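You operate a simulated robot arm through the tools that you are given. There is no shell and no other tool.

You are at the controls of a simulated two-armed robot. One attempt, no reset.

## Task
Clamp the blue filter from the filter box in the vice.
Fine: hold the hatch open while you lift it out; latch the box again after. Set down upright: what you pick out.

The check looks at the end state, three seconds after you hand in, the way a careful person would. Anything else that was tipped, shoved, dropped, spilled or broken makes it a failure.

## Robot
Two 7-joint arms with two-finger parallel grippers on one trunk that stands fixed in place. Base frame: the origin is at the foot of the trunk, x ahead of it, y to its left, z up. Readings come in mm, degrees, newtons and seconds.
The left shoulder is at [183, 171, 1081], the right one opposite. Payload 4.4 kg a hand.
The TCP of each hand is the grasp point between the finger pads, 23 mm short of the fingertips. In the tool frame z runs along the fingers and y along their closing line. The gripper opens to 94 mm. The fingers are 38 mm wide and 10 mm thick; the gripper's body (54 by 96 mm) begins 39 mm behind the TCP.
Orientation is told as [roll, pitch, yaw] about the base's x, y, z axes, in that order, counted from this pose: with the fingers straight down and closing along the base's y, the tool's x points along the base's -x, its y along +y and its z along -z.

## Interface
- The arms move only by the tool send_rows. It takes "left_series", "right_series" or both (then of equal length, played together; a hand with none holds still); each is a list that holds one entry, the list of rows, each a list of 7 numbers: the shift along the tool's x, y, z in units of 100 mm (1.0 is 100 mm), then the turn, a rotation vector about the tool's x, y, z in units of 180 degrees (1.0 is 180 degrees), then the finger opening in mm, from 0 to 94. In form: [[[tx, ty, tz, ax, ay, az, grip], ...]]. A call has 1 to 20 rows; each row is the pose to reach, as a shift and turn from the pose commanded when the call began, along the tool's axes at that moment. A call with a number of a shift or a turn outside -1 to 1 is refused whole. Rows are played at 5 a second. More than 50 mm and 8.6 degrees between two rows, or a gripper value outside its range, and nothing of the call is played. Where a pose cannot be reached the arm comes as near as it can. A force on the tool above 90 N (or 10 N above the force at the start of the call, whichever is more), or a blocked arm, ends the call early, and 0.2 s more pass. The fingers move at their own pace (about 72 mm/s each) and stop on an object; they squeeze with about 40 N. The grip force told is the motor's: it shows also when the fingers shut on nothing. Time passes only in rows, and 0.2 s behind the last, so rows that repeat a pose let the fingers close. The reply holds the time, the measured pose of the TCP, the force on the tool along the base axes, the opening and the grip force, in the units named above and with some noise, with the torque about the TCP (base axes, N m) and any sound that the robot's microphone picked up, and new pictures: "show" is both (left out), scene, wrist or none (wrist: the cameras of the hands that moved).
- Cameras (640 x 400 px; columns grow to the right, rows downward): "scene" is now at [312.5, -47.8, 1244.7]; the picture's right is [-0.49, -0.87, 0.00], its down [-0.23, 0.13, -0.97] and it looks along [0.84, -0.48, -0.26] (base axes); focal length 214 px, centre (320, 200). "left" rides on the left gripper at [87, -16, -74] in its tool frame; the picture's right is [0.18, 0.98, 0.00], its down [-0.58, 0.11, -0.81] and it looks along [-0.79, 0.15, 0.59] (tool axes); focal length 243 px, centre (320, 200). "right" rides on the right gripper at [86, 16, -75] in its tool frame; the picture's right is [-0.18, 0.98, 0.00], its down [-0.58, -0.11, -0.81] and it looks along [-0.79, -0.15, 0.59] (tool axes); focal length 243 px, centre (320, 200). There is no depth. A picture from a camera that has moved, and an enlarged one, comes with that camera's place and axes in the base frame and with its lens.
- lift_body(by): slides the trunk up (or, below 0, down) by that many mm; the arms and the scene camera ride with it, the base frame stays. It gives what a move gives, with no picture.
- head_to(pan, tilt): turns the head with the scene camera to pan (to the left, within 80 degrees either way) and tilt (down, from -29 to 69), counted from straight ahead of the robot. It gives what a move gives, and a new picture of the scene camera.
- zoom(camera, box): a new picture of the part [left, top, right, bottom] of that camera's present view, enlarged. No time passes.
- job_done(): hands the job in; it is judged then, once.

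Places have to be worked out from the pictures, the camera data and where the tool is seen. Open the grippers and draw the arms clear of the work before you hand the job in, unless the task says otherwise.

The tools are called after ">>>" as a command line: name --argument value ..., lists and objects as JSON in quotes. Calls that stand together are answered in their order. send_rows: Moves the arms, as the interface text tells. Its arguments: {"type":"object","properties":{"left_series":{"type":"array"},"right_series":{"type":"array"},"show":{"type":"string","enum":["both","scene","wrist","none"]}},"required":[]} The other tools are called the same way: lift_body (by) slides the trunk up or down; head_to (pan, tilt) turns the head that bears the scene camera; zoom (camera, box) takes an enlarged picture of a part of a camera's view; job_done () hands the job in.

At the start:

```text
time_s: 0.0
left_tool_pos: [491.7, 20.8, 1245.9]
left_orientation: [0.0, 0.0, 0.1]
left_contact_force: [0.0, 0.1, 0.7]
left_torque: [-0.03, -0.01, 0.01]
left_gripper_width: 94.0
left_gripper_force: 0.0
right_tool_pos: [450.9, -448.4, 1146.0]
right_orientation: [0.0, 0.0, 0.0]
right_contact_force: [0.1, -0.2, 1.2]
right_torque: [0.0, -0.01, 0.01]
right_gripper_width: 94.0
right_gripper_force: 0.1
trunk travel left (down, up): [-100.0, 288.0]
head pan, tilt: [-29.6, 15.1]
```

scene: 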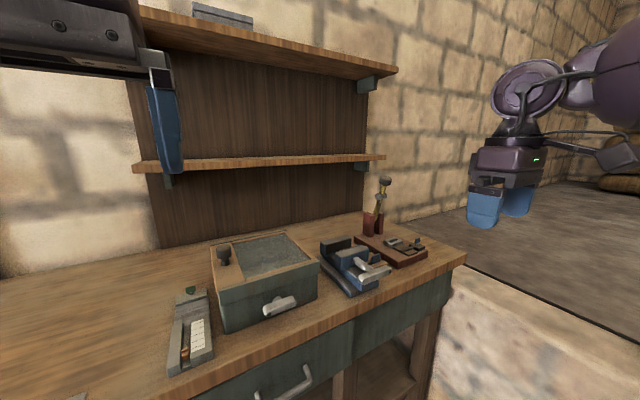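
right: 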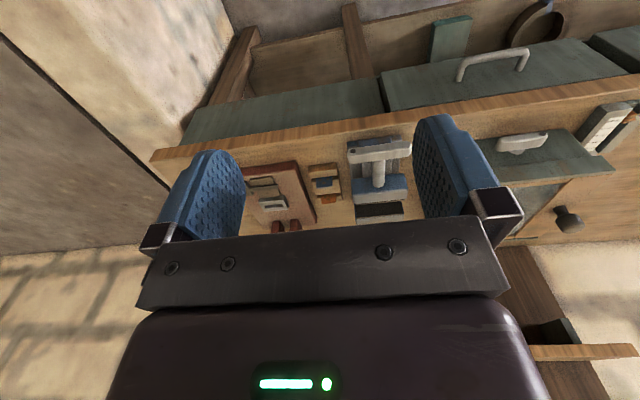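
left: 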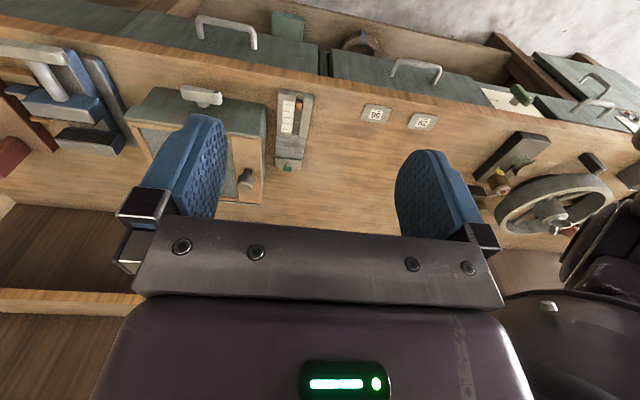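

The scene shows a bench with a box (hatch on top, handle on front), a blue vice, and a small rack. I'll zoom in to tell what is what.

>>> zoom --camera "scene" --box '[150, 200, 330, 380]'

>>> zoom --camera "scene" --box '[300, 170, 460, 300]'

>>> zoom --camera "right" --box '[220, 120, 640, 250]'

>>> zoom --camera "left" --box '[0, 30, 640, 230]'

```text
2.22 times, centred on (240, 290) of scene
camera zoom: at [312.5, -47.8, 1244.7], right [-0.49, -0.87, 0.0], down [-0.23, 0.13, -0.97], along [0.84, -0.48, -0.26], focal length 477 px, centre (498, 0)
```

zoom: 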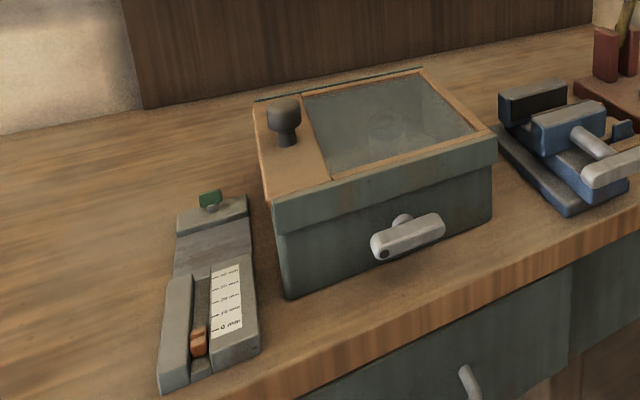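

```text
3.08 times, centred on (380, 235) of scene
camera zoom: at [312.5, -47.8, 1244.7], right [-0.49, -0.87, 0.0], down [-0.23, 0.13, -0.97], along [0.84, -0.48, -0.26], focal length 660 px, centre (135, 92)
```

zoom: 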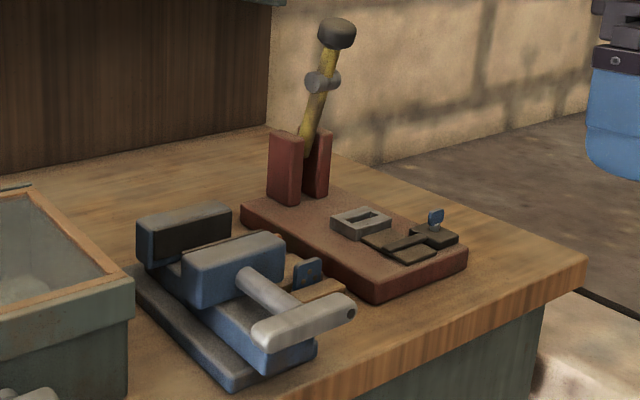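

```text
1.52 times, centred on (430, 185) of right
camera zoom: at [363.2, -432.6, 1221.0], right [0.18, 0.98, 0.0], down [0.58, -0.11, 0.81], along [0.79, -0.15, -0.59], focal length 370 px, centre (152, 223)
```

zoom: 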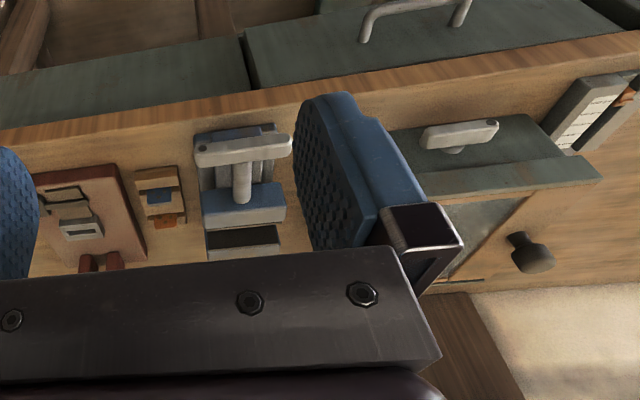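

```text
1.00 times, centred on (320, 130) of left (not enlarged: the box is as wide or as high as the picture)
camera zoom: at [406.2, 4.6, 1320.6], right [-0.19, 0.98, 0.0], down [0.58, 0.11, 0.81], along [0.79, 0.15, -0.59], focal length 243 px, centre (320, 270)
```

zoom: 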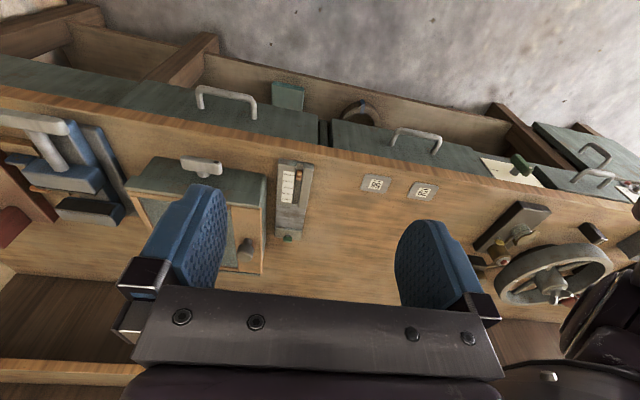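

The box has a lid with window, a knob on its left, and a latch bar on the front. I'll turn the head to face it more directly.

>>> head_to --pan -18 --tilt 35

```text
time_s: 0.8
left_tool_pos: [492.6, 20.8, 1246.7]
left_orientation: [0.1, -0.1, 0.1]
left_contact_force: [-0.3, -0.1, -1.0]
left_torque: [0.02, -0.01, -0.04]
left_gripper_width: 93.8
left_gripper_force: 0.0
right_tool_pos: [449.8, -448.8, 1145.2]
right_orientation: [0.0, 0.0, 0.1]
right_contact_force: [-0.6, 0.0, -0.3]
right_torque: [0.04, 0.0, -0.02]
right_gripper_width: 93.9
right_gripper_force: 0.1
trunk travel left (down, up): [-100.0, 288.0]
head pan, tilt: [-18.0, 35.0]
camera scene: at [315.1, -28.8, 1212.9], right [-0.31, -0.95, 0.0], down [-0.54, 0.18, -0.82], along [0.78, -0.25, -0.57], focal length 214 px, centre (320, 200)
```

scene: 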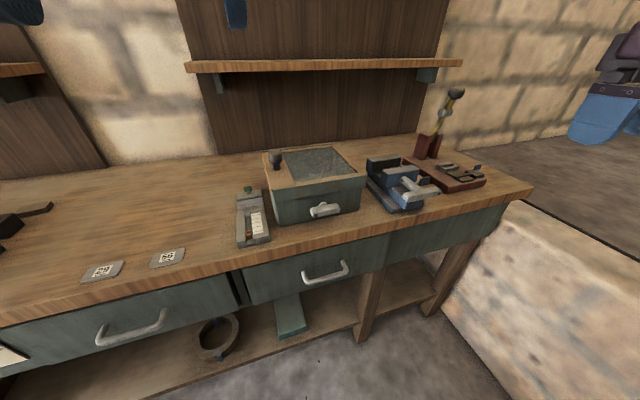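

>>> zoom --camera "scene" --box '[220, 130, 380, 260]'

>>> zoom --camera "scene" --box '[350, 80, 510, 220]'

>>> zoom --camera "scene" --box '[0, 180, 260, 390]'

>>> head_to --pan 30 --tilt 35

```text
3.08 times, centred on (300, 195) of scene
camera zoom: at [315.1, -28.8, 1212.9], right [-0.31, -0.95, 0.0], down [-0.54, 0.18, -0.82], along [0.78, -0.25, -0.57], focal length 660 px, centre (382, 215)
```

zoom: 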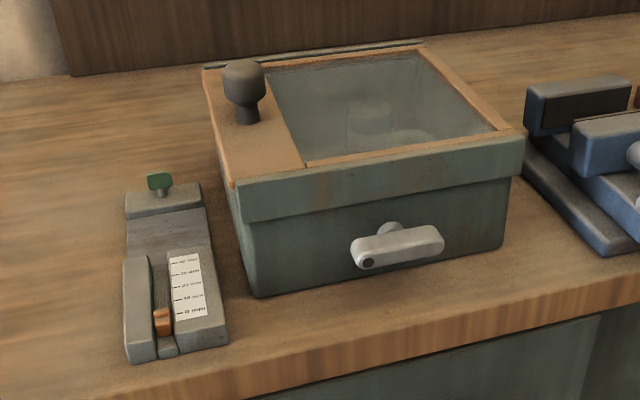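

```text
2.86 times, centred on (430, 150) of scene
camera zoom: at [315.1, -28.8, 1212.9], right [-0.31, -0.95, 0.0], down [-0.54, 0.18, -0.82], along [0.78, -0.25, -0.57], focal length 613 px, centre (6, 343)
```

zoom: 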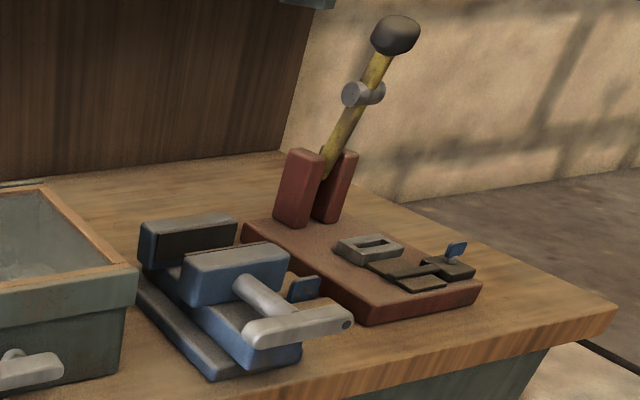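

```text
1.90 times, centred on (130, 285) of scene
camera zoom: at [315.1, -28.8, 1212.9], right [-0.31, -0.95, 0.0], down [-0.54, 0.18, -0.82], along [0.78, -0.25, -0.57], focal length 408 px, centre (682, 38)
```

zoom: 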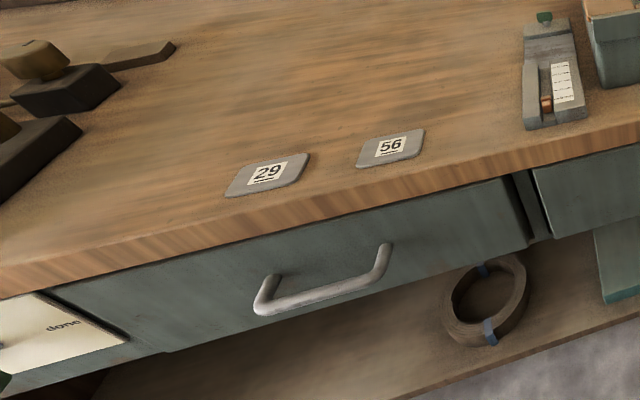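

```text
time_s: 2.0
left_tool_pos: [492.4, 22.2, 1246.0]
left_orientation: [0.0, -0.1, 0.1]
left_contact_force: [1.0, 0.0, 0.2]
left_torque: [0.01, 0.03, 0.0]
left_gripper_width: 93.8
left_gripper_force: 0.0
right_tool_pos: [450.1, -449.5, 1146.3]
right_orientation: [0.0, 0.0, 0.0]
right_contact_force: [0.2, 0.1, 0.0]
right_torque: [-0.01, 0.03, 0.0]
right_gripper_width: 94.1
right_gripper_force: 0.1
trunk travel left (down, up): [-100.0, 288.0]
head pan, tilt: [30.0, 35.0]
camera scene: at [307.6, 42.4, 1212.8], right [0.5, -0.87, 0.0], down [-0.5, -0.29, -0.82], along [0.71, 0.41, -0.57], focal length 214 px, centre (320, 200)
```

scene: 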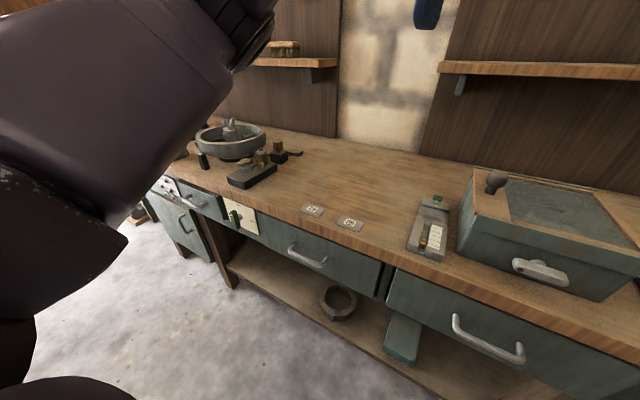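

I located the bench top at z≈871, the box at x 708–915, y −55…−262 with lid top z≈975, and the vice near (740,−350). I move the left hand over the front of the box to look at lid and latch closely with its wrist camera.

>>> send_rows --left_series '[[[-0.25, -0.25, 0.25, 0, 0, 0, 94], [-0.5, -0.5, 0.5, 0, 0, 0, 94], [-0.75, -0.75, 0.75, 0, 0, 0, 94], [-1.0, -1.0, 1.0, 0, 0, 0, 94]]]' --show "wrist"

>>> zoom --camera "left" --box '[100, 0, 500, 230]'

```text
time_s: 3.0
left_tool_pos: [592.8, -81.1, 1144.1]
left_orientation: [0.0, 0.1, 0.1]
left_contact_force: [0.0, 0.1, 0.4]
left_torque: [-0.02, 0.01, -0.01]
left_gripper_width: 93.8
left_gripper_force: 0.2
right_tool_pos: [451.4, -449.9, 1144.4]
right_orientation: [-0.1, 0.2, 0.1]
right_contact_force: [0.6, -0.7, -0.1]
right_torque: [0.0, 0.0, -0.01]
right_gripper_width: 94.2
right_gripper_force: 0.1
trunk travel left (down, up): [-100.0, 288.0]
head pan, tilt: [30.0, 35.0]
camera left: at [507.3, -97.4, 1218.5], right [-0.19, 0.98, 0.0], down [0.58, 0.11, 0.81], along [0.79, 0.15, -0.59], focal length 243 px, centre (320, 200)
```

left: 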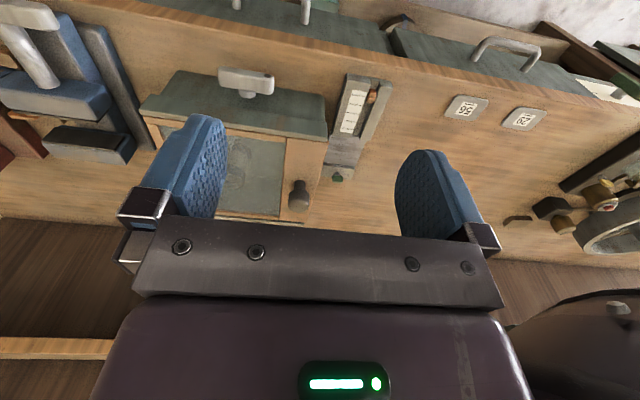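

```text
1.60 times, centred on (300, 115) of left
camera zoom: at [507.3, -97.4, 1218.5], right [-0.19, 0.98, 0.0], down [0.58, 0.11, 0.81], along [0.79, 0.15, -0.59], focal length 388 px, centre (352, 336)
```

zoom: 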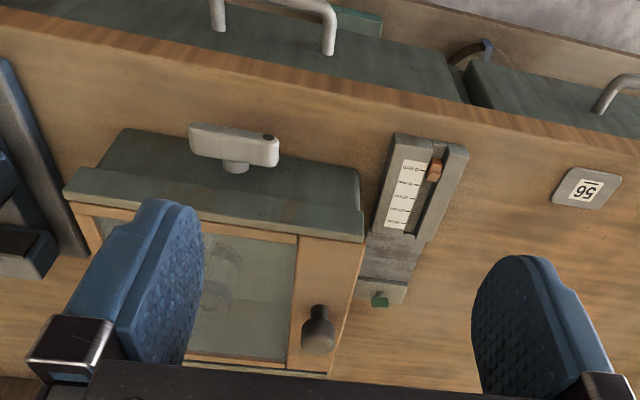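

The finger hides part of the lid. I'll raise the trunk and look down steeply with the head camera.

>>> lift_body --by 200

>>> head_to --pan -25 --tilt 48

>>> zoom --camera "scene" --box '[200, 80, 420, 220]'

```text
time_s: 5.2
left_tool_pos: [593.4, -78.3, 1346.0]
left_orientation: [0.0, 0.2, 0.1]
left_contact_force: [1.3, -0.6, 0.2]
left_torque: [0.0, 0.0, 0.02]
left_gripper_width: 94.0
left_gripper_force: 0.0
right_tool_pos: [449.8, -448.1, 1345.5]
right_orientation: [0.0, 0.1, 0.0]
right_contact_force: [0.4, 0.2, -0.4]
right_torque: [0.06, 0.01, -0.01]
right_gripper_width: 93.9
right_gripper_force: 0.0
trunk travel left (down, up): [-300.0, 88.0]
head pan, tilt: [30.0, 35.0]
```

```text
time_s: 6.4
left_tool_pos: [593.3, -77.7, 1345.2]
left_orientation: [0.0, 0.0, 0.1]
left_contact_force: [0.6, -0.1, -0.2]
left_torque: [-0.01, 0.01, 0.03]
left_gripper_width: 94.0
left_gripper_force: 0.0
right_tool_pos: [451.1, -449.2, 1346.0]
right_orientation: [0.1, 0.0, -0.1]
right_contact_force: [-0.4, 0.2, 0.7]
right_torque: [-0.02, 0.0, 0.0]
right_gripper_width: 94.0
right_gripper_force: 0.1
trunk travel left (down, up): [-300.0, 88.0]
head pan, tilt: [-25.0, 48.0]
camera scene: at [139.1, -34.9, 1418.4], right [-0.42, -0.91, 0.0], down [-0.67, 0.31, -0.67], along [0.61, -0.28, -0.74], focal length 214 px, centre (320, 200)
```

scene: 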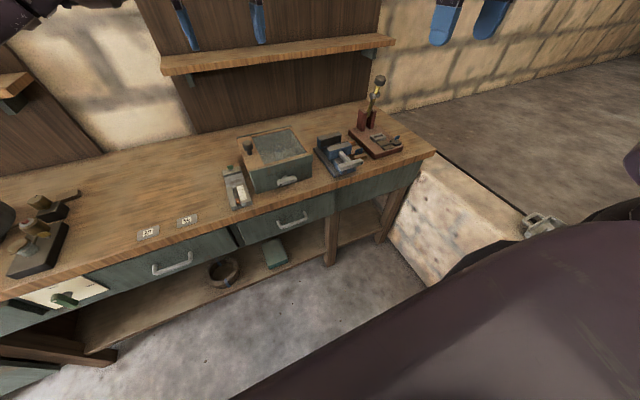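

```text
2.86 times, centred on (310, 150) of scene
camera zoom: at [139.1, -34.9, 1418.4], right [-0.42, -0.91, 0.0], down [-0.67, 0.31, -0.67], along [0.61, -0.28, -0.74], focal length 613 px, centre (349, 343)
```

zoom: 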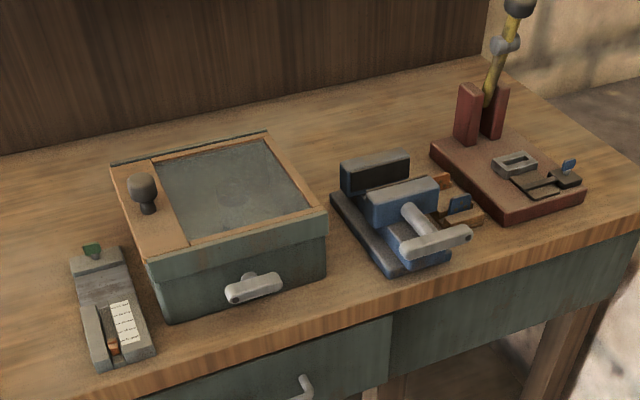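

The hatch seems hinged at the back with a turn bar on the front. I bring the left hand above the box, tilting it so its camera looks steeply down through the window.

>>> send_rows --left_series '[[[-0.25, -0.09, 0.25, 0, 0, 0, 94], [-0.5, -0.18, 0.5, 0, 0, 0, 94], [-0.75, -0.27, 0.75, 0, 0, 0, 94], [-1.0, -0.36, 1.0, 0, 0, 0, 94]]]' --show "none"

>>> send_rows --left_series '[[[-0.2, -0.08, 0.2, 0, 0.04, 0, 94], [-0.4, -0.16, 0.4, 0, 0.08, 0, 94], [-0.6, -0.24, 0.6, 0, 0.12, 0, 94], [-0.8, -0.32, 0.8, 0, 0.16, 0, 94], [-0.97, -0.36, 1.0, 0, 0.2, 0, 94]]]' --show "wrist"

>>> zoom --camera "left" --box '[120, 0, 480, 230]'

```text
time_s: 7.4
left_tool_pos: [691.3, -116.7, 1246.8]
left_orientation: [0.1, -0.1, 0.0]
left_contact_force: [0.0, 0.4, -0.7]
left_torque: [0.03, -0.02, 0.01]
left_gripper_width: 94.1
left_gripper_force: 0.1
right_tool_pos: [449.2, -450.7, 1345.1]
right_orientation: [0.0, -0.1, 0.1]
right_contact_force: [-0.5, -0.4, -0.1]
right_torque: [0.0, 0.0, 0.01]
right_gripper_width: 93.8
right_gripper_force: 0.1
trunk travel left (down, up): [-300.0, 88.0]
head pan, tilt: [-25.0, 48.0]
```

```text
time_s: 8.8
left_tool_pos: [646.5, -72.3, 1186.2]
left_orientation: [-7.6, 33.5, -5.4]
left_contact_force: [-0.8, -0.6, 0.1]
left_torque: [0.02, 0.0, -0.02]
left_gripper_width: 94.0
left_gripper_force: 0.2
left hand out of reach, approached as far as the arm can: row 1, 2, 3, 4, 5
right_tool_pos: [449.0, -452.2, 1346.3]
right_orientation: [0.1, 0.0, 0.1]
right_contact_force: [0.0, -0.9, -0.8]
right_torque: [0.06, 0.02, 0.01]
right_gripper_width: 93.9
right_gripper_force: 0.0
trunk travel left (down, up): [-300.0, 88.0]
head pan, tilt: [-25.0, 48.0]
stopped in row 5 (left hand): the arm was blocked; the commanded pose is now the measured one
camera left: at [615.2, -77.0, 1298.1], right [-0.13, 0.99, -0.01], down [0.93, 0.13, 0.34], along [0.33, 0.04, -0.94], focal length 243 px, centre (320, 200)
```

left: 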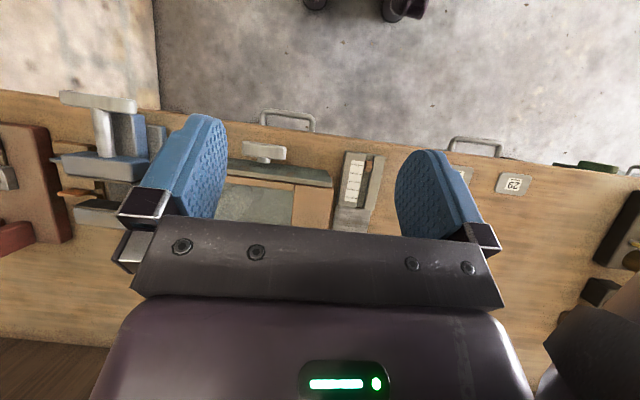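

```text
1.74 times, centred on (300, 115) of left
camera zoom: at [615.2, -77.0, 1298.1], right [-0.13, 0.99, -0.01], down [0.93, 0.13, 0.34], along [0.33, 0.04, -0.94], focal length 422 px, centre (355, 348)
```

zoom: 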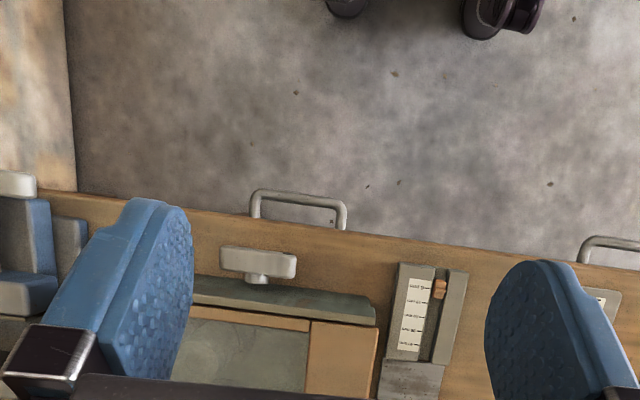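

At this trunk height that pose is out of the left arm's reach. I straighten the left hand, draw it back a bit, and lower the trunk to where it started.

>>> send_rows --left_series '[[[0.1, 0, 0.07, -0.0065, -0.0375, -0.0033, 94], [0.2, 0, 0.14, -0.013, -0.075, -0.0066, 94], [0.3, 0, 0.2, -0.0195, -0.1125, -0.01, 94], [0.4, 0, 0.27, -0.026, -0.15, -0.0133, 94], [0.5, 0, 0.33, -0.0323, -0.1876, -0.0167, 94]]]' --show "none"

>>> lift_body --by -120

>>> head_to --pan -25 --tilt 40

```text
time_s: 10.0
left_tool_pos: [586.2, -67.9, 1186.1]
left_orientation: [-0.1, -0.1, 0.1]
left_contact_force: [0.1, 0.1, 0.9]
left_torque: [-0.02, -0.01, 0.0]
left_gripper_width: 94.1
left_gripper_force: 0.1
right_tool_pos: [449.2, -447.2, 1346.7]
right_orientation: [0.0, -0.1, 0.1]
right_contact_force: [0.2, -0.2, 0.5]
right_torque: [-0.02, 0.0, 0.01]
right_gripper_width: 94.1
right_gripper_force: 0.1
trunk travel left (down, up): [-300.0, 88.0]
head pan, tilt: [-25.0, 48.0]
```

```text
time_s: 11.5
left_tool_pos: [585.2, -69.9, 1069.0]
left_orientation: [-0.1, -0.2, 0.1]
left_contact_force: [-0.2, -0.3, 0.4]
left_torque: [-0.01, 0.0, 0.0]
left_gripper_width: 93.9
left_gripper_force: 0.2
right_tool_pos: [449.1, -446.6, 1228.5]
right_orientation: [0.1, -0.2, 0.2]
right_contact_force: [-0.3, 0.2, 0.4]
right_torque: [-0.01, -0.04, 0.03]
right_gripper_width: 93.8
right_gripper_force: 0.1
trunk travel left (down, up): [-180.0, 208.0]
head pan, tilt: [-25.0, 48.0]
```

```text
time_s: 12.2
left_tool_pos: [587.0, -69.5, 1064.7]
left_orientation: [-0.1, 0.0, 0.1]
left_contact_force: [0.1, -1.1, -0.5]
left_torque: [0.0, 0.01, -0.02]
left_gripper_width: 94.0
left_gripper_force: 0.2
right_tool_pos: [450.7, -449.3, 1225.4]
right_orientation: [0.0, 0.0, 0.1]
right_contact_force: [0.0, -0.2, 0.6]
right_torque: [-0.03, 0.02, 0.01]
right_gripper_width: 93.9
right_gripper_force: 0.0
trunk travel left (down, up): [-180.0, 208.0]
head pan, tilt: [-25.0, 40.0]
camera scene: at [227.2, -37.5, 1301.1], right [-0.42, -0.91, 0.0], down [-0.58, 0.27, -0.77], along [0.69, -0.32, -0.64], focal length 214 px, centre (320, 200)
```

scene: 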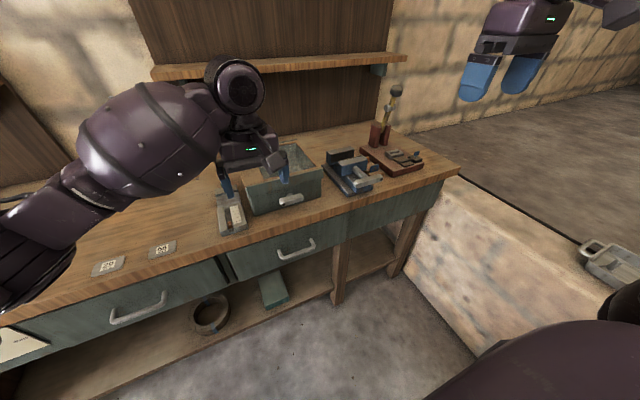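

I clear the left hand to the left and bring the right hand in toward the box for a closer look with its wrist camera.

>>> send_rows --left_series '[[[0.1, 0.3, -0.1, 0, 0, 0, 94], [0.2, 0.6, -0.2, 0, 0, 0, 94], [0.3, 0.9, -0.3, 0, 0, 0, 94], [0.3, 1.0, -0.3, 0, 0, 0, 94]]]' --right_series '[[[-0.15, 0.25, 0.1, 0, 0, 0, 94], [-0.3, 0.5, 0.2, 0, 0, 0, 94], [-0.45, 0.75, 0.3, 0, 0, 0, 94], [-0.6, 1.0, 0.4, 0, 0, 0, 94]]]' --show "none"

>>> send_rows --right_series '[[[-0.15, 0.25, 0.1, 0, 0, 0, 94], [-0.3, 0.5, 0.2, 0, 0, 0, 94], [-0.45, 0.75, 0.3, 0, 0, 0, 94], [-0.6, 1.0, 0.4, 0, 0, 0, 94]]]' --show "both"

>>> zoom --camera "right" --box '[160, 0, 520, 230]'

```text
time_s: 13.2
left_tool_pos: [557.2, 30.7, 1095.1]
left_orientation: [-0.1, 0.2, 0.1]
left_contact_force: [0.1, 0.3, -0.2]
left_torque: [-0.01, 0.02, 0.01]
left_gripper_width: 93.9
left_gripper_force: 0.1
right_tool_pos: [512.2, -348.1, 1185.7]
right_orientation: [-0.1, 0.0, 0.1]
right_contact_force: [0.6, 0.4, 0.2]
right_torque: [-0.01, 0.03, 0.01]
right_gripper_width: 94.0
right_gripper_force: 0.1
trunk travel left (down, up): [-180.0, 208.0]
head pan, tilt: [-25.0, 40.0]
```

```text
time_s: 14.2
left_tool_pos: [556.5, 31.4, 1096.6]
left_orientation: [-0.1, 0.0, 0.1]
left_contact_force: [-0.4, 0.9, -0.7]
left_torque: [0.01, -0.05, -0.01]
left_gripper_width: 94.1
left_gripper_force: 0.1
right_tool_pos: [570.0, -247.3, 1145.2]
right_orientation: [0.0, 0.0, 0.1]
right_contact_force: [0.0, 0.7, 0.2]
right_torque: [-0.03, 0.01, -0.03]
right_gripper_width: 94.1
right_gripper_force: 0.0
trunk travel left (down, up): [-180.0, 208.0]
head pan, tilt: [-25.0, 40.0]
camera scene: at [227.4, -37.3, 1301.0], right [-0.42, -0.91, 0.0], down [-0.58, 0.27, -0.77], along [0.69, -0.32, -0.64], focal length 214 px, centre (320, 200)
camera right: at [482.4, -231.7, 1219.7], right [0.18, 0.98, 0.0], down [0.58, -0.11, 0.81], along [0.79, -0.15, -0.59], focal length 243 px, centre (320, 200)
```

scene: 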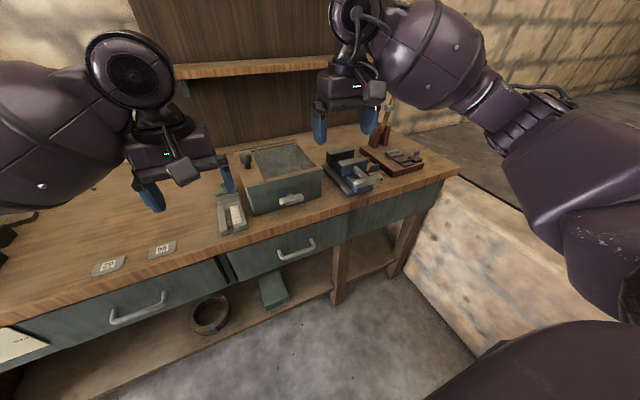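
right: 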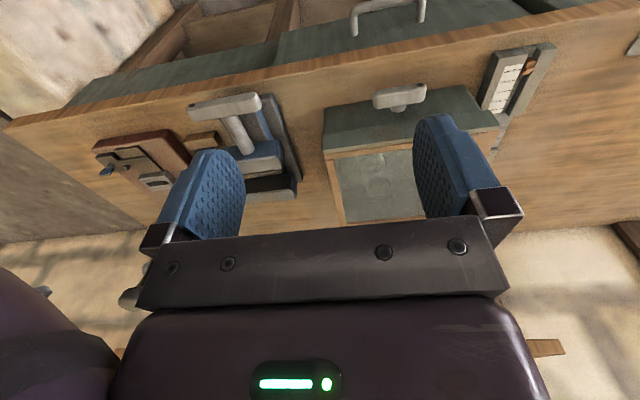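

```text
1.74 times, centred on (340, 115) of right
camera zoom: at [482.4, -231.7, 1219.7], right [0.18, 0.98, 0.0], down [0.58, -0.11, 0.81], along [0.79, -0.15, -0.59], focal length 422 px, centre (285, 348)
```

zoom: 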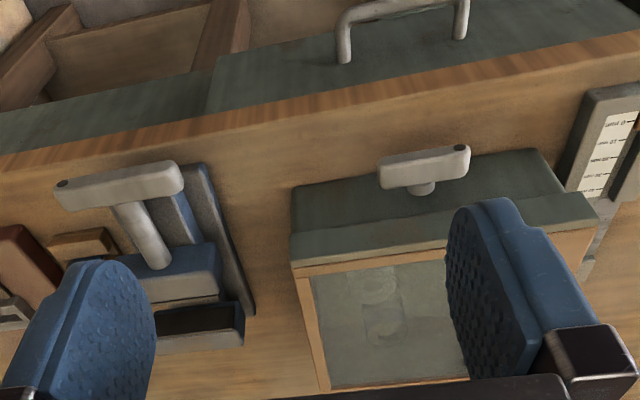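

I move the right hand closer over the box for a better look through the window.

>>> send_rows --right_series '[[[-0.25, 0.15, 0.12, 0, 0, 0, 94], [-0.5, 0.3, 0.24, 0, 0, 0, 94], [-0.75, 0.45, 0.36, 0, 0, 0, 94], [-1.0, 0.6, 0.45, 0, 0, 0, 94]]]' --show "wrist"

>>> zoom --camera "right" --box '[220, 60, 440, 230]'

>>> zoom --camera "right" --box '[0, 0, 250, 200]'

```text
time_s: 15.2
left_tool_pos: [555.2, 31.0, 1096.8]
left_orientation: [-0.1, 0.0, 0.2]
left_contact_force: [0.4, -0.5, -1.1]
left_torque: [-0.03, -0.02, 0.0]
left_gripper_width: 94.2
left_gripper_force: 0.0
right_tool_pos: [671.6, -186.5, 1100.5]
right_orientation: [-0.1, 0.0, 0.1]
right_contact_force: [-0.4, -0.4, -0.3]
right_torque: [-0.01, 0.01, 0.01]
right_gripper_width: 94.2
right_gripper_force: 0.1
trunk travel left (down, up): [-180.0, 208.0]
head pan, tilt: [-25.0, 40.0]
camera right: at [584.3, -171.0, 1175.4], right [0.18, 0.98, 0.0], down [0.58, -0.11, 0.81], along [0.79, -0.15, -0.59], focal length 243 px, centre (320, 200)
```

right: 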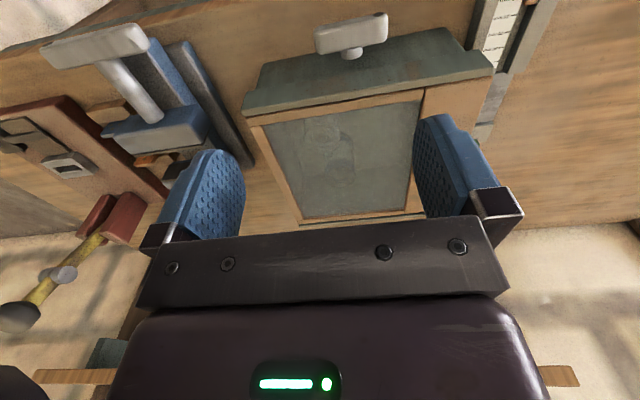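

```text
2.35 times, centred on (330, 145) of right
camera zoom: at [584.3, -171.0, 1175.4], right [0.18, 0.98, 0.0], down [0.58, -0.11, 0.81], along [0.79, -0.15, -0.59], focal length 571 px, centre (296, 329)
```

zoom: 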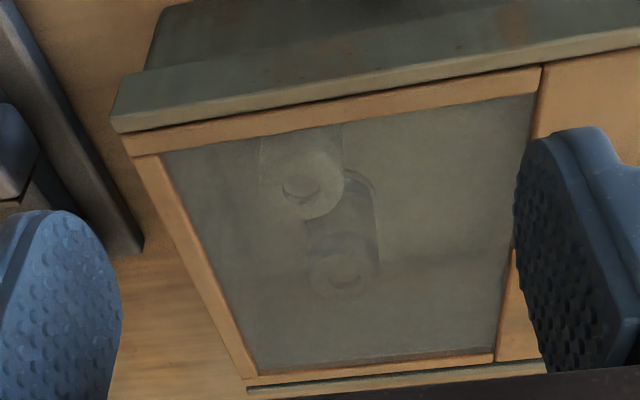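

```text
2.00 times, centred on (125, 100) of right
camera zoom: at [584.3, -171.0, 1175.4], right [0.18, 0.98, 0.0], down [0.58, -0.11, 0.81], along [0.79, -0.15, -0.59], focal length 485 px, centre (710, 400)
```

zoom: 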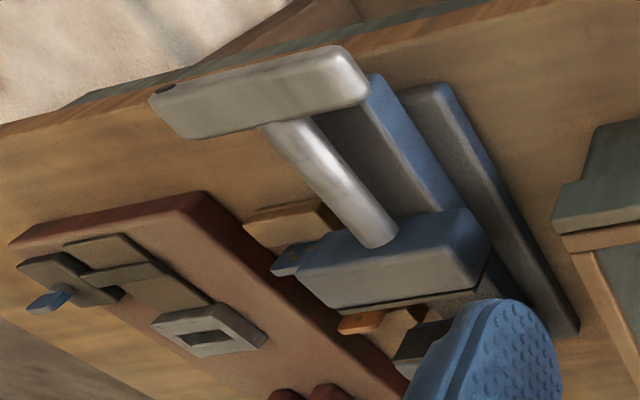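

Two small cylinders are inside the box. Now I look at the vice from closer with the right hand's camera.

>>> send_rows --right_series '[[[0.1, -0.25, 0.0, 0, 0, 0, 94], [0.2, -0.5, 0.0, 0, 0, 0, 94], [0.3, -0.75, 0.0, 0, 0, 0, 94], [0.4, -1.0, 0.0, 0, 0, 0, 94]]]' --show "none"

>>> send_rows --right_series '[[[0, -0.3, 0.1, 0, 0, 0, 94], [0, -0.55, 0.2, 0, 0, 0, 94]]]' --show "wrist"

>>> zoom --camera "right" --box '[180, 30, 460, 220]'

```text
time_s: 16.2
left_tool_pos: [555.7, 30.7, 1096.3]
left_orientation: [-0.1, 0.0, 0.1]
left_contact_force: [0.8, 0.9, 0.1]
left_torque: [0.02, -0.01, -0.02]
left_gripper_width: 94.2
left_gripper_force: 0.1
right_tool_pos: [629.9, -288.1, 1102.7]
right_orientation: [0.2, -0.1, 0.1]
right_contact_force: [-0.3, -0.3, 1.0]
right_torque: [0.05, -0.02, -0.01]
right_gripper_width: 93.8
right_gripper_force: 0.0
trunk travel left (down, up): [-180.0, 208.0]
head pan, tilt: [-25.0, 40.0]
```

```text
time_s: 16.8
left_tool_pos: [556.7, 31.3, 1095.7]
left_orientation: [0.1, 0.0, 0.2]
left_contact_force: [-0.2, -1.0, 0.6]
left_torque: [-0.02, 0.05, -0.01]
left_gripper_width: 94.0
left_gripper_force: 0.2
right_tool_pos: [630.7, -343.3, 1080.5]
right_orientation: [0.0, -0.2, 0.1]
right_contact_force: [0.2, -0.2, 0.6]
right_torque: [-0.01, 0.01, -0.01]
right_gripper_width: 94.1
right_gripper_force: 0.0
trunk travel left (down, up): [-180.0, 208.0]
head pan, tilt: [-25.0, 40.0]
camera right: at [543.6, -327.6, 1155.7], right [0.18, 0.98, 0.0], down [0.58, -0.11, 0.81], along [0.79, -0.15, -0.59], focal length 243 px, centre (320, 200)
```

right: 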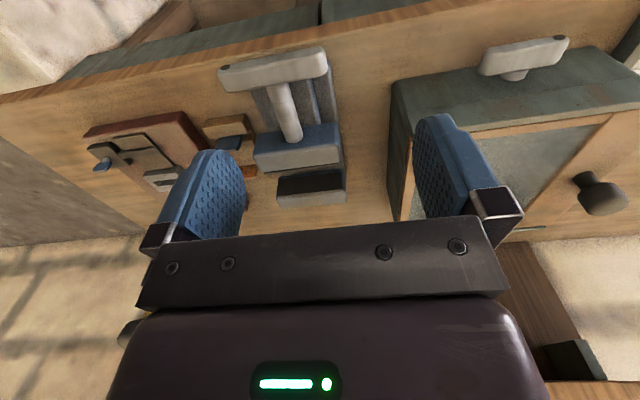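

```text
2.11 times, centred on (320, 125) of right
camera zoom: at [543.6, -327.6, 1155.7], right [0.18, 0.98, 0.0], down [0.58, -0.11, 0.81], along [0.79, -0.15, -0.59], focal length 511 px, centre (320, 358)
```

zoom: 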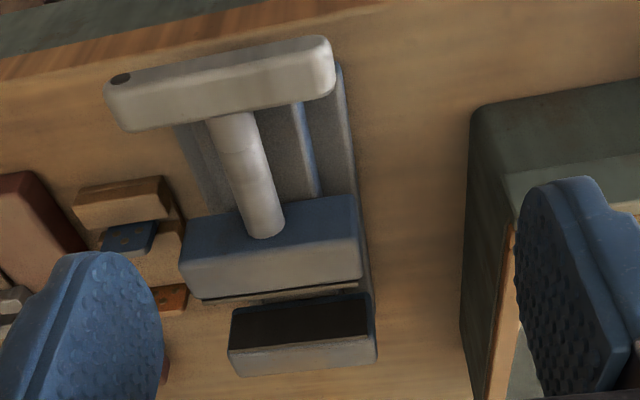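

The vice's T-bar is centred near (635,−386,930) and the latch bar near (678,−159,915), both turning about the x axis. I pitch the right hand to point horizontally forward so it can grip and turn these bars.

>>> send_rows --right_series '[[[0, 0, 0, 0, -0.0455, 0, 94], [0, 0, 0, 0, -0.091, 0, 94], [0, 0, 0, 0, -0.1365, 0, 94], [0, 0, 0, 0, -0.182, 0, 94], [0, 0, 0, 0, -0.2275, 0, 94], [0, 0, 0, 0, -0.273, 0, 94], [0, 0, 0, 0, -0.3185, 0, 94], [0, 0, 0, 0, -0.364, 0, 94], [0, 0, 0, 0, -0.4095, 0, 94], [0, 0, 0, 0, -0.455, 0, 94], [0, 0, 0, 0, -0.5, 0, 94]]]' --show "both"

```text
time_s: 19.4
left_tool_pos: [555.9, 30.5, 1097.0]
left_orientation: [-0.1, 0.0, 0.0]
left_contact_force: [-0.1, -0.5, 0.0]
left_torque: [-0.02, -0.03, -0.02]
left_gripper_width: 93.9
left_gripper_force: 0.1
right_tool_pos: [627.6, -379.4, 1125.6]
right_orientation: [-98.2, -76.4, 96.5]
right_contact_force: [-0.3, 0.1, -1.4]
right_torque: [0.01, 0.05, 0.02]
right_gripper_width: 93.8
right_gripper_force: 0.0
trunk travel left (down, up): [-180.0, 208.0]
head pan, tilt: [-25.0, 40.0]
stopped in row 11 (right hand): the arm was blocked; the commanded pose is now the measured one
camera scene: at [226.5, -37.3, 1301.3], right [-0.42, -0.91, 0.0], down [-0.58, 0.27, -0.77], along [0.69, -0.32, -0.64], focal length 214 px, centre (320, 200)
camera right: at [554.9, -382.3, 1035.4], right [0.03, 1.0, -0.05], down [-0.82, 0.05, 0.56], along [0.56, 0.03, 0.82], focal length 243 px, centre (320, 200)
```

scene: 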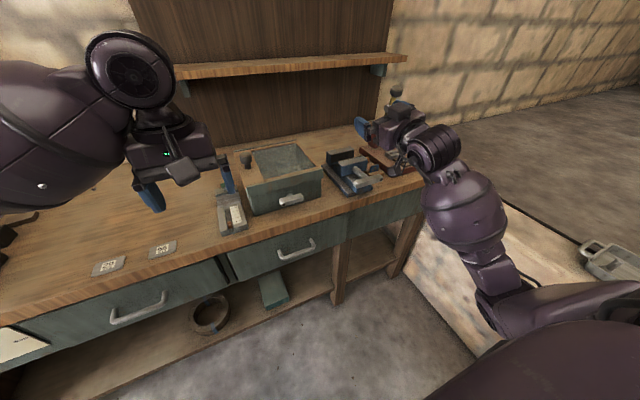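
right: 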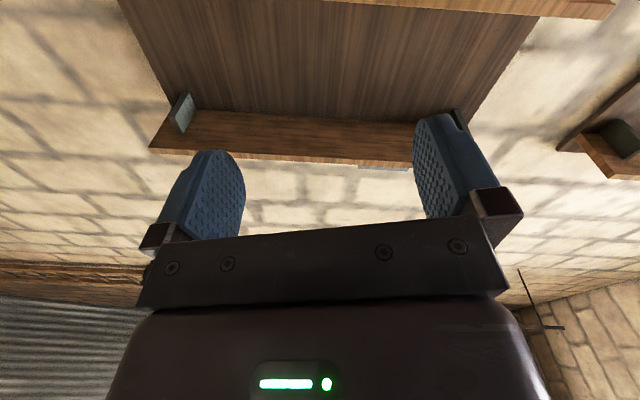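

The hand now points forward (with ~13° of roll drift). I try rolling it so the fingers close vertically with the camera to the right side.

>>> send_rows --right_series '[[[0, 0, 0, 0, 0, -0.0425, 94], [0, 0, 0, 0, 0, -0.085, 94], [0, 0, 0, 0, 0, -0.1275, 94], [0, 0, 0, 0, 0, -0.17, 94], [0, 0, 0, 0, 0, -0.2125, 94], [0, 0, 0, 0, 0, -0.255, 94], [0, 0, 0, 0, 0, -0.2975, 94], [0, 0, 0, 0, 0, -0.34, 94], [0, 0, 0, 0, 0, -0.3825, 94], [0, 0, 0, 0, 0, -0.425, 94]]]' --show "both"

```text
time_s: 21.6
left_tool_pos: [556.0, 29.2, 1095.4]
left_orientation: [-0.1, 0.0, 0.1]
left_contact_force: [0.6, -0.5, 0.5]
left_torque: [0.02, 0.02, 0.0]
left_gripper_width: 94.1
left_gripper_force: 0.0
right_tool_pos: [560.3, -321.6, 1251.3]
right_orientation: [-89.7, -1.1, 88.4]
right_contact_force: [0.2, 0.5, 0.0]
right_torque: [0.02, 0.0, 0.02]
right_gripper_width: 94.0
right_gripper_force: 0.1
right hand out of reach, approached as far as the arm can: row 1, 2, 3, 4, 5, 6, 7, 8, 9, 10
trunk travel left (down, up): [-180.0, 208.0]
head pan, tilt: [-25.0, 40.0]
camera scene: at [228.1, -39.0, 1301.1], right [-0.42, -0.91, 0.0], down [-0.58, 0.27, -0.77], along [0.69, -0.32, -0.64], focal length 214 px, centre (320, 200)
camera right: at [483.7, -404.4, 1234.1], right [0.0, 0.2, -0.98], down [-0.79, 0.6, 0.12], along [0.61, 0.77, 0.16], focal length 243 px, centre (320, 200)
```

scene: 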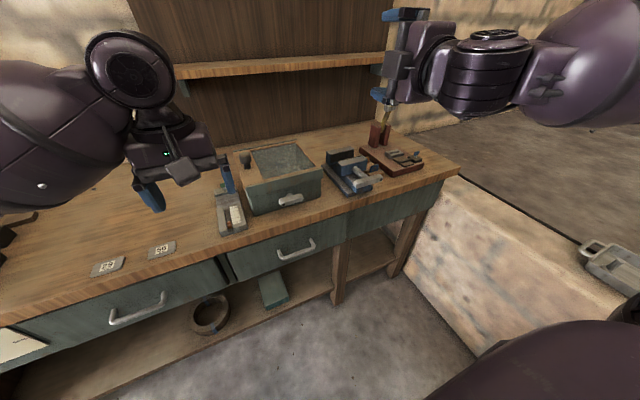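
right: 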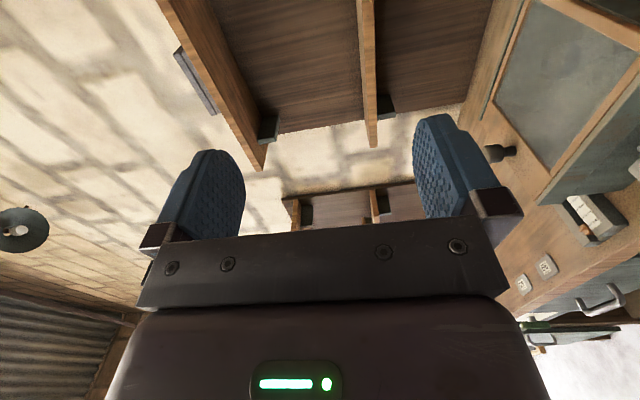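

The hand is now horizontal with vertical closing but higher than wanted. I test whether it can descend in this posture.

>>> send_rows --right_series '[[[0, 0.3, 0, 0, 0, 0, 94], [0, 0.6, 0, 0, 0, 0, 94], [0, 0.9, 0, 0, 0, 0, 94], [0, 1.0, 0, 0, 0, 0, 94]]]' --show "none"

>>> lift_body --by -80

```text
time_s: 22.6
left_tool_pos: [555.4, 30.9, 1096.5]
left_orientation: [-0.1, 0.0, 0.1]
left_contact_force: [0.0, 0.4, 0.3]
left_torque: [0.0, -0.01, 0.0]
left_gripper_width: 94.0
left_gripper_force: 0.1
right_tool_pos: [554.0, -317.6, 1263.1]
right_orientation: [-91.4, -0.1, 88.5]
right_contact_force: [0.0, 0.3, 0.2]
right_torque: [-0.02, -0.01, 0.01]
right_gripper_width: 94.1
right_gripper_force: 0.1
right hand out of reach, approached as far as the arm can: row 1, 2, 3, 4
trunk travel left (down, up): [-180.0, 208.0]
head pan, tilt: [-25.0, 40.0]
```

```text
time_s: 23.8
left_tool_pos: [554.6, 31.0, 1019.3]
left_orientation: [-0.2, -0.2, 0.1]
left_contact_force: [-0.7, -0.5, 0.4]
left_torque: [-0.01, -0.02, -0.01]
left_gripper_width: 94.1
left_gripper_force: 0.0
right_tool_pos: [625.3, -317.9, 1058.6]
right_orientation: [-75.9, 0.3, 88.4]
right_contact_force: [-0.6, 0.2, 0.9]
right_torque: [-0.01, 0.03, -0.02]
right_gripper_width: 94.0
right_gripper_force: 0.0
trunk travel left (down, up): [-100.0, 288.0]
head pan, tilt: [-25.0, 40.0]
```

Horizontal pointing at bench height strains the arm, so I'll go back to a downward hand and push the bars from above instead. I rotate the right hand back to pointing straight down.

>>> send_rows --right_series '[[[0, -0.1, -0.02, -0.0236, 0.023, 0.0294, 94], [0, -0.2, -0.04, -0.0472, 0.0459, 0.0588, 94], [0, -0.3, -0.06, -0.0708, 0.0689, 0.0882, 94], [0, -0.4, -0.08, -0.0944, 0.0918, 0.1176, 94], [0, -0.5, -0.1, -0.118, 0.1148, 0.147, 94], [0, -0.6, -0.12, -0.1416, 0.1377, 0.1764, 94], [0, -0.6, -0.15, -0.1652, 0.1607, 0.2058, 94], [0, -0.6, -0.15, -0.1888, 0.1837, 0.2352, 94], [0, -0.6, -0.15, -0.2124, 0.2066, 0.2646, 94], [0, -0.6, -0.15, -0.236, 0.2296, 0.294, 94], [0, -0.6, -0.15, -0.2596, 0.2525, 0.3234, 94], [0, -0.6, -0.15, -0.2832, 0.2755, 0.3528, 94], [0, -0.6, -0.15, -0.3068, 0.2985, 0.3822, 94], [0, -0.6, -0.15, -0.3304, 0.3214, 0.4116, 94]]]' --show "both"

```text
time_s: 26.8
left_tool_pos: [555.3, 30.9, 1015.6]
left_orientation: [-0.2, -0.1, 0.0]
left_contact_force: [0.5, -0.3, 0.4]
left_torque: [-0.01, -0.03, 0.01]
left_gripper_width: 93.8
left_gripper_force: 0.1
right_tool_pos: [627.8, -318.0, 1118.0]
right_orientation: [-0.2, 0.5, -0.1]
right_contact_force: [0.2, -0.1, 0.1]
right_torque: [-0.01, 0.02, 0.03]
right_gripper_width: 93.9
right_gripper_force: 0.1
right hand out of reach, approached as far as the arm can: row 1
trunk travel left (down, up): [-100.0, 288.0]
head pan, tilt: [-25.0, 40.0]
camera scene: at [308.6, -37.6, 1205.2], right [-0.42, -0.91, 0.0], down [-0.58, 0.27, -0.77], along [0.69, -0.32, -0.64], focal length 214 px, centre (320, 200)
camera right: at [541.2, -301.4, 1193.6], right [0.19, 0.98, -0.01], down [0.59, -0.11, 0.8], along [0.79, -0.15, -0.6], focal length 243 px, centre (320, 200)
```

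scene: 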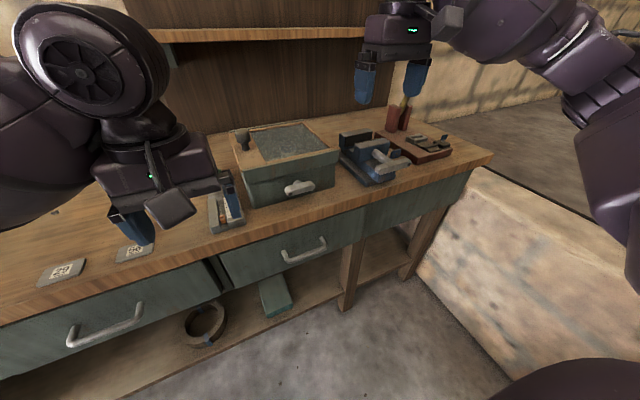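
right: 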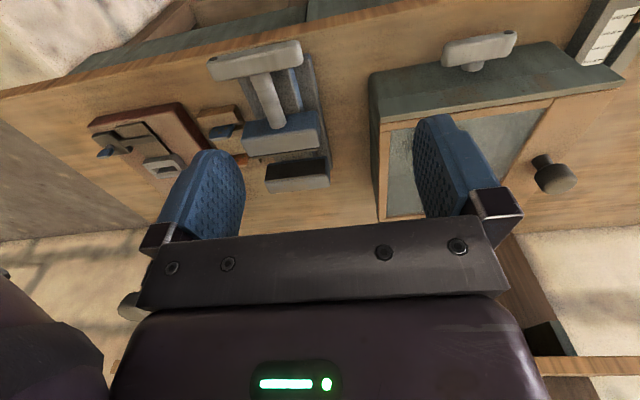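

Back to pointing down. I zoom on the latch bar and vice with the scene camera for their exact state before touching.

>>> zoom --camera "scene" --box '[230, 110, 350, 210]'

>>> zoom --camera "scene" --box '[330, 110, 470, 200]'

>>> zoom --camera "right" --box '[80, 20, 340, 200]'

```text
4.00 times, centred on (290, 160) of scene
camera zoom: at [308.6, -37.6, 1205.2], right [-0.42, -0.91, 0.0], down [-0.58, 0.27, -0.77], along [0.69, -0.32, -0.64], focal length 858 px, centre (440, 360)
```

zoom: 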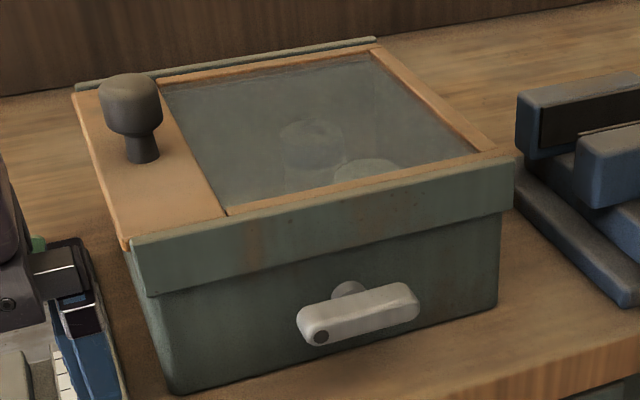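

```text
4.44 times, centred on (400, 155) of scene
camera zoom: at [308.6, -37.6, 1205.2], right [-0.42, -0.91, 0.0], down [-0.58, 0.27, -0.77], along [0.69, -0.32, -0.64], focal length 953 px, centre (-36, 400)
```

zoom: 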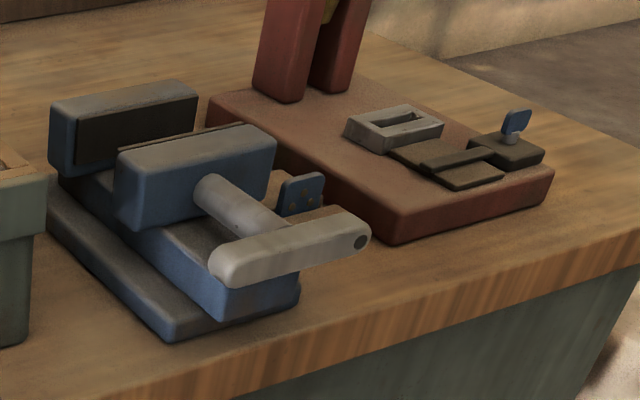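

```text
2.22 times, centred on (210, 110) of right
camera zoom: at [541.2, -301.4, 1193.6], right [0.19, 0.98, -0.01], down [0.59, -0.11, 0.8], along [0.79, -0.15, -0.6], focal length 539 px, centre (564, 400)
```

zoom: 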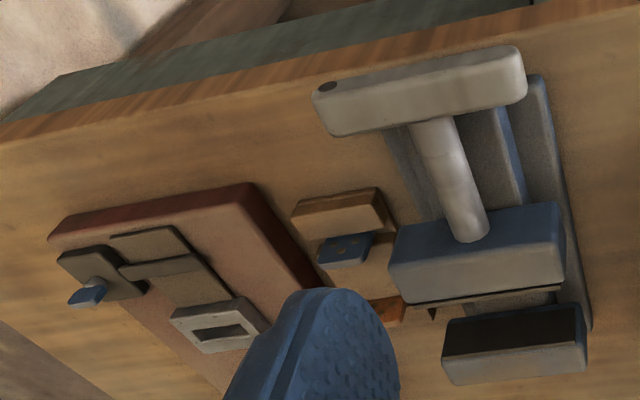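

I'll try unlatching by pushing the bar's left end down from above with closed fingers, staying in front of the lid (x≈665). First I go above it, left arm moved a bit aside.

>>> send_rows --left_series '[[[0.1, 0.25, -0.2, 0, 0, 0, 94], [0.2, 0.5, -0.4, 0, 0, 0, 94], [0.3, 0.75, -0.6, 0, 0, 0, 94], [0.3, 0.8, -0.8, 0, 0, 0, 94]]]' --right_series '[[[-0.1, 0.25, 0.1, 0, 0, 0, 60], [-0.2, 0.5, 0.2, 0, 0, 0, 30], [-0.3, 0.75, 0.3, 0, 0, 0, 0], [-0.37, 0.95, 0.4, 0, 0, 0, 0]]]' --show "none"

>>> send_rows --right_series '[[[0, 0.3, 0.2, 0, 0, 0, 0], [0, 0.6, 0.4, 0, 0, 0, 0], [0, 0.94, 0.65, 0, 0, 0, 0], [0, 0.94, 0.93, 0, 0, 0, 0]]]' --show "both"

>>> zoom --camera "scene" --box '[230, 100, 370, 210]'

```text
time_s: 27.8
left_tool_pos: [525.5, 111.9, 1096.2]
left_orientation: [-0.1, 0.1, 0.0]
left_contact_force: [-0.2, 0.4, 0.2]
left_torque: [-0.02, 0.04, 0.0]
left_gripper_width: 94.1
left_gripper_force: 0.0
right_tool_pos: [663.8, -223.8, 1075.0]
right_orientation: [-0.3, 0.2, -0.2]
right_contact_force: [-0.6, -0.3, 0.6]
right_torque: [-0.02, 0.02, 0.0]
right_gripper_width: 0.0
right_gripper_force: 39.9
trunk travel left (down, up): [-100.0, 288.0]
head pan, tilt: [-25.0, 40.0]
```

```text
time_s: 28.8
left_tool_pos: [524.9, 111.5, 1095.1]
left_orientation: [-0.1, 0.0, 0.1]
left_contact_force: [-0.1, -0.4, -0.2]
left_torque: [-0.01, -0.01, 0.0]
left_gripper_width: 94.3
left_gripper_force: 0.1
right_tool_pos: [663.0, -128.4, 982.5]
right_orientation: [-0.3, 0.3, 0.0]
right_contact_force: [-0.2, 1.1, 0.0]
right_torque: [0.02, -0.01, -0.03]
right_gripper_width: 0.0
right_gripper_force: 39.9
trunk travel left (down, up): [-100.0, 288.0]
head pan, tilt: [-25.0, 40.0]
camera scene: at [308.8, -37.2, 1205.1], right [-0.42, -0.91, 0.0], down [-0.58, 0.27, -0.77], along [0.69, -0.32, -0.64], focal length 214 px, centre (320, 200)
camera right: at [576.5, -111.5, 1058.3], right [0.18, 0.98, -0.01], down [0.59, -0.1, 0.8], along [0.79, -0.15, -0.6], focal length 243 px, centre (320, 200)
```

scene: 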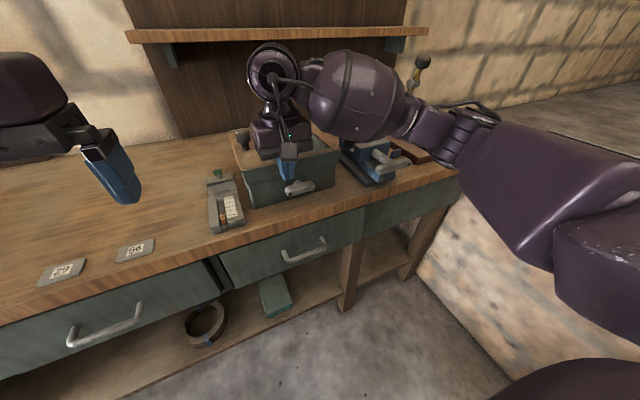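
right: 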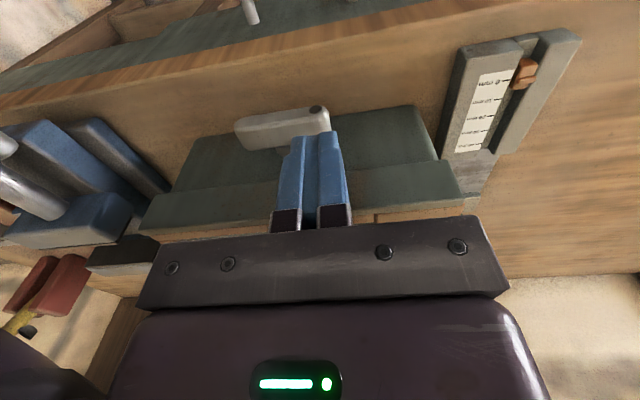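

```text
3.64 times, centred on (300, 155) of scene
camera zoom: at [308.8, -37.2, 1205.1], right [-0.42, -0.91, 0.0], down [-0.58, 0.27, -0.77], along [0.69, -0.32, -0.64], focal length 780 px, centre (393, 364)
```

zoom: 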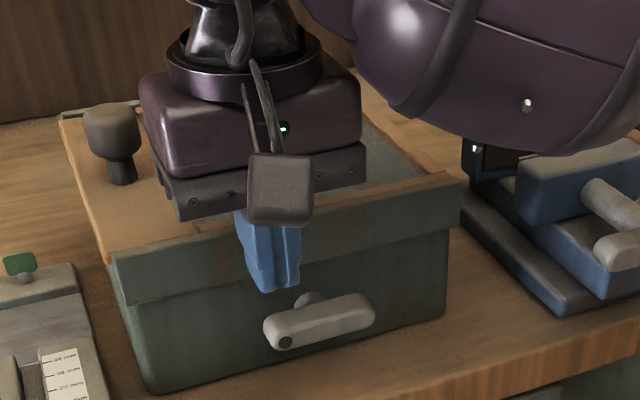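

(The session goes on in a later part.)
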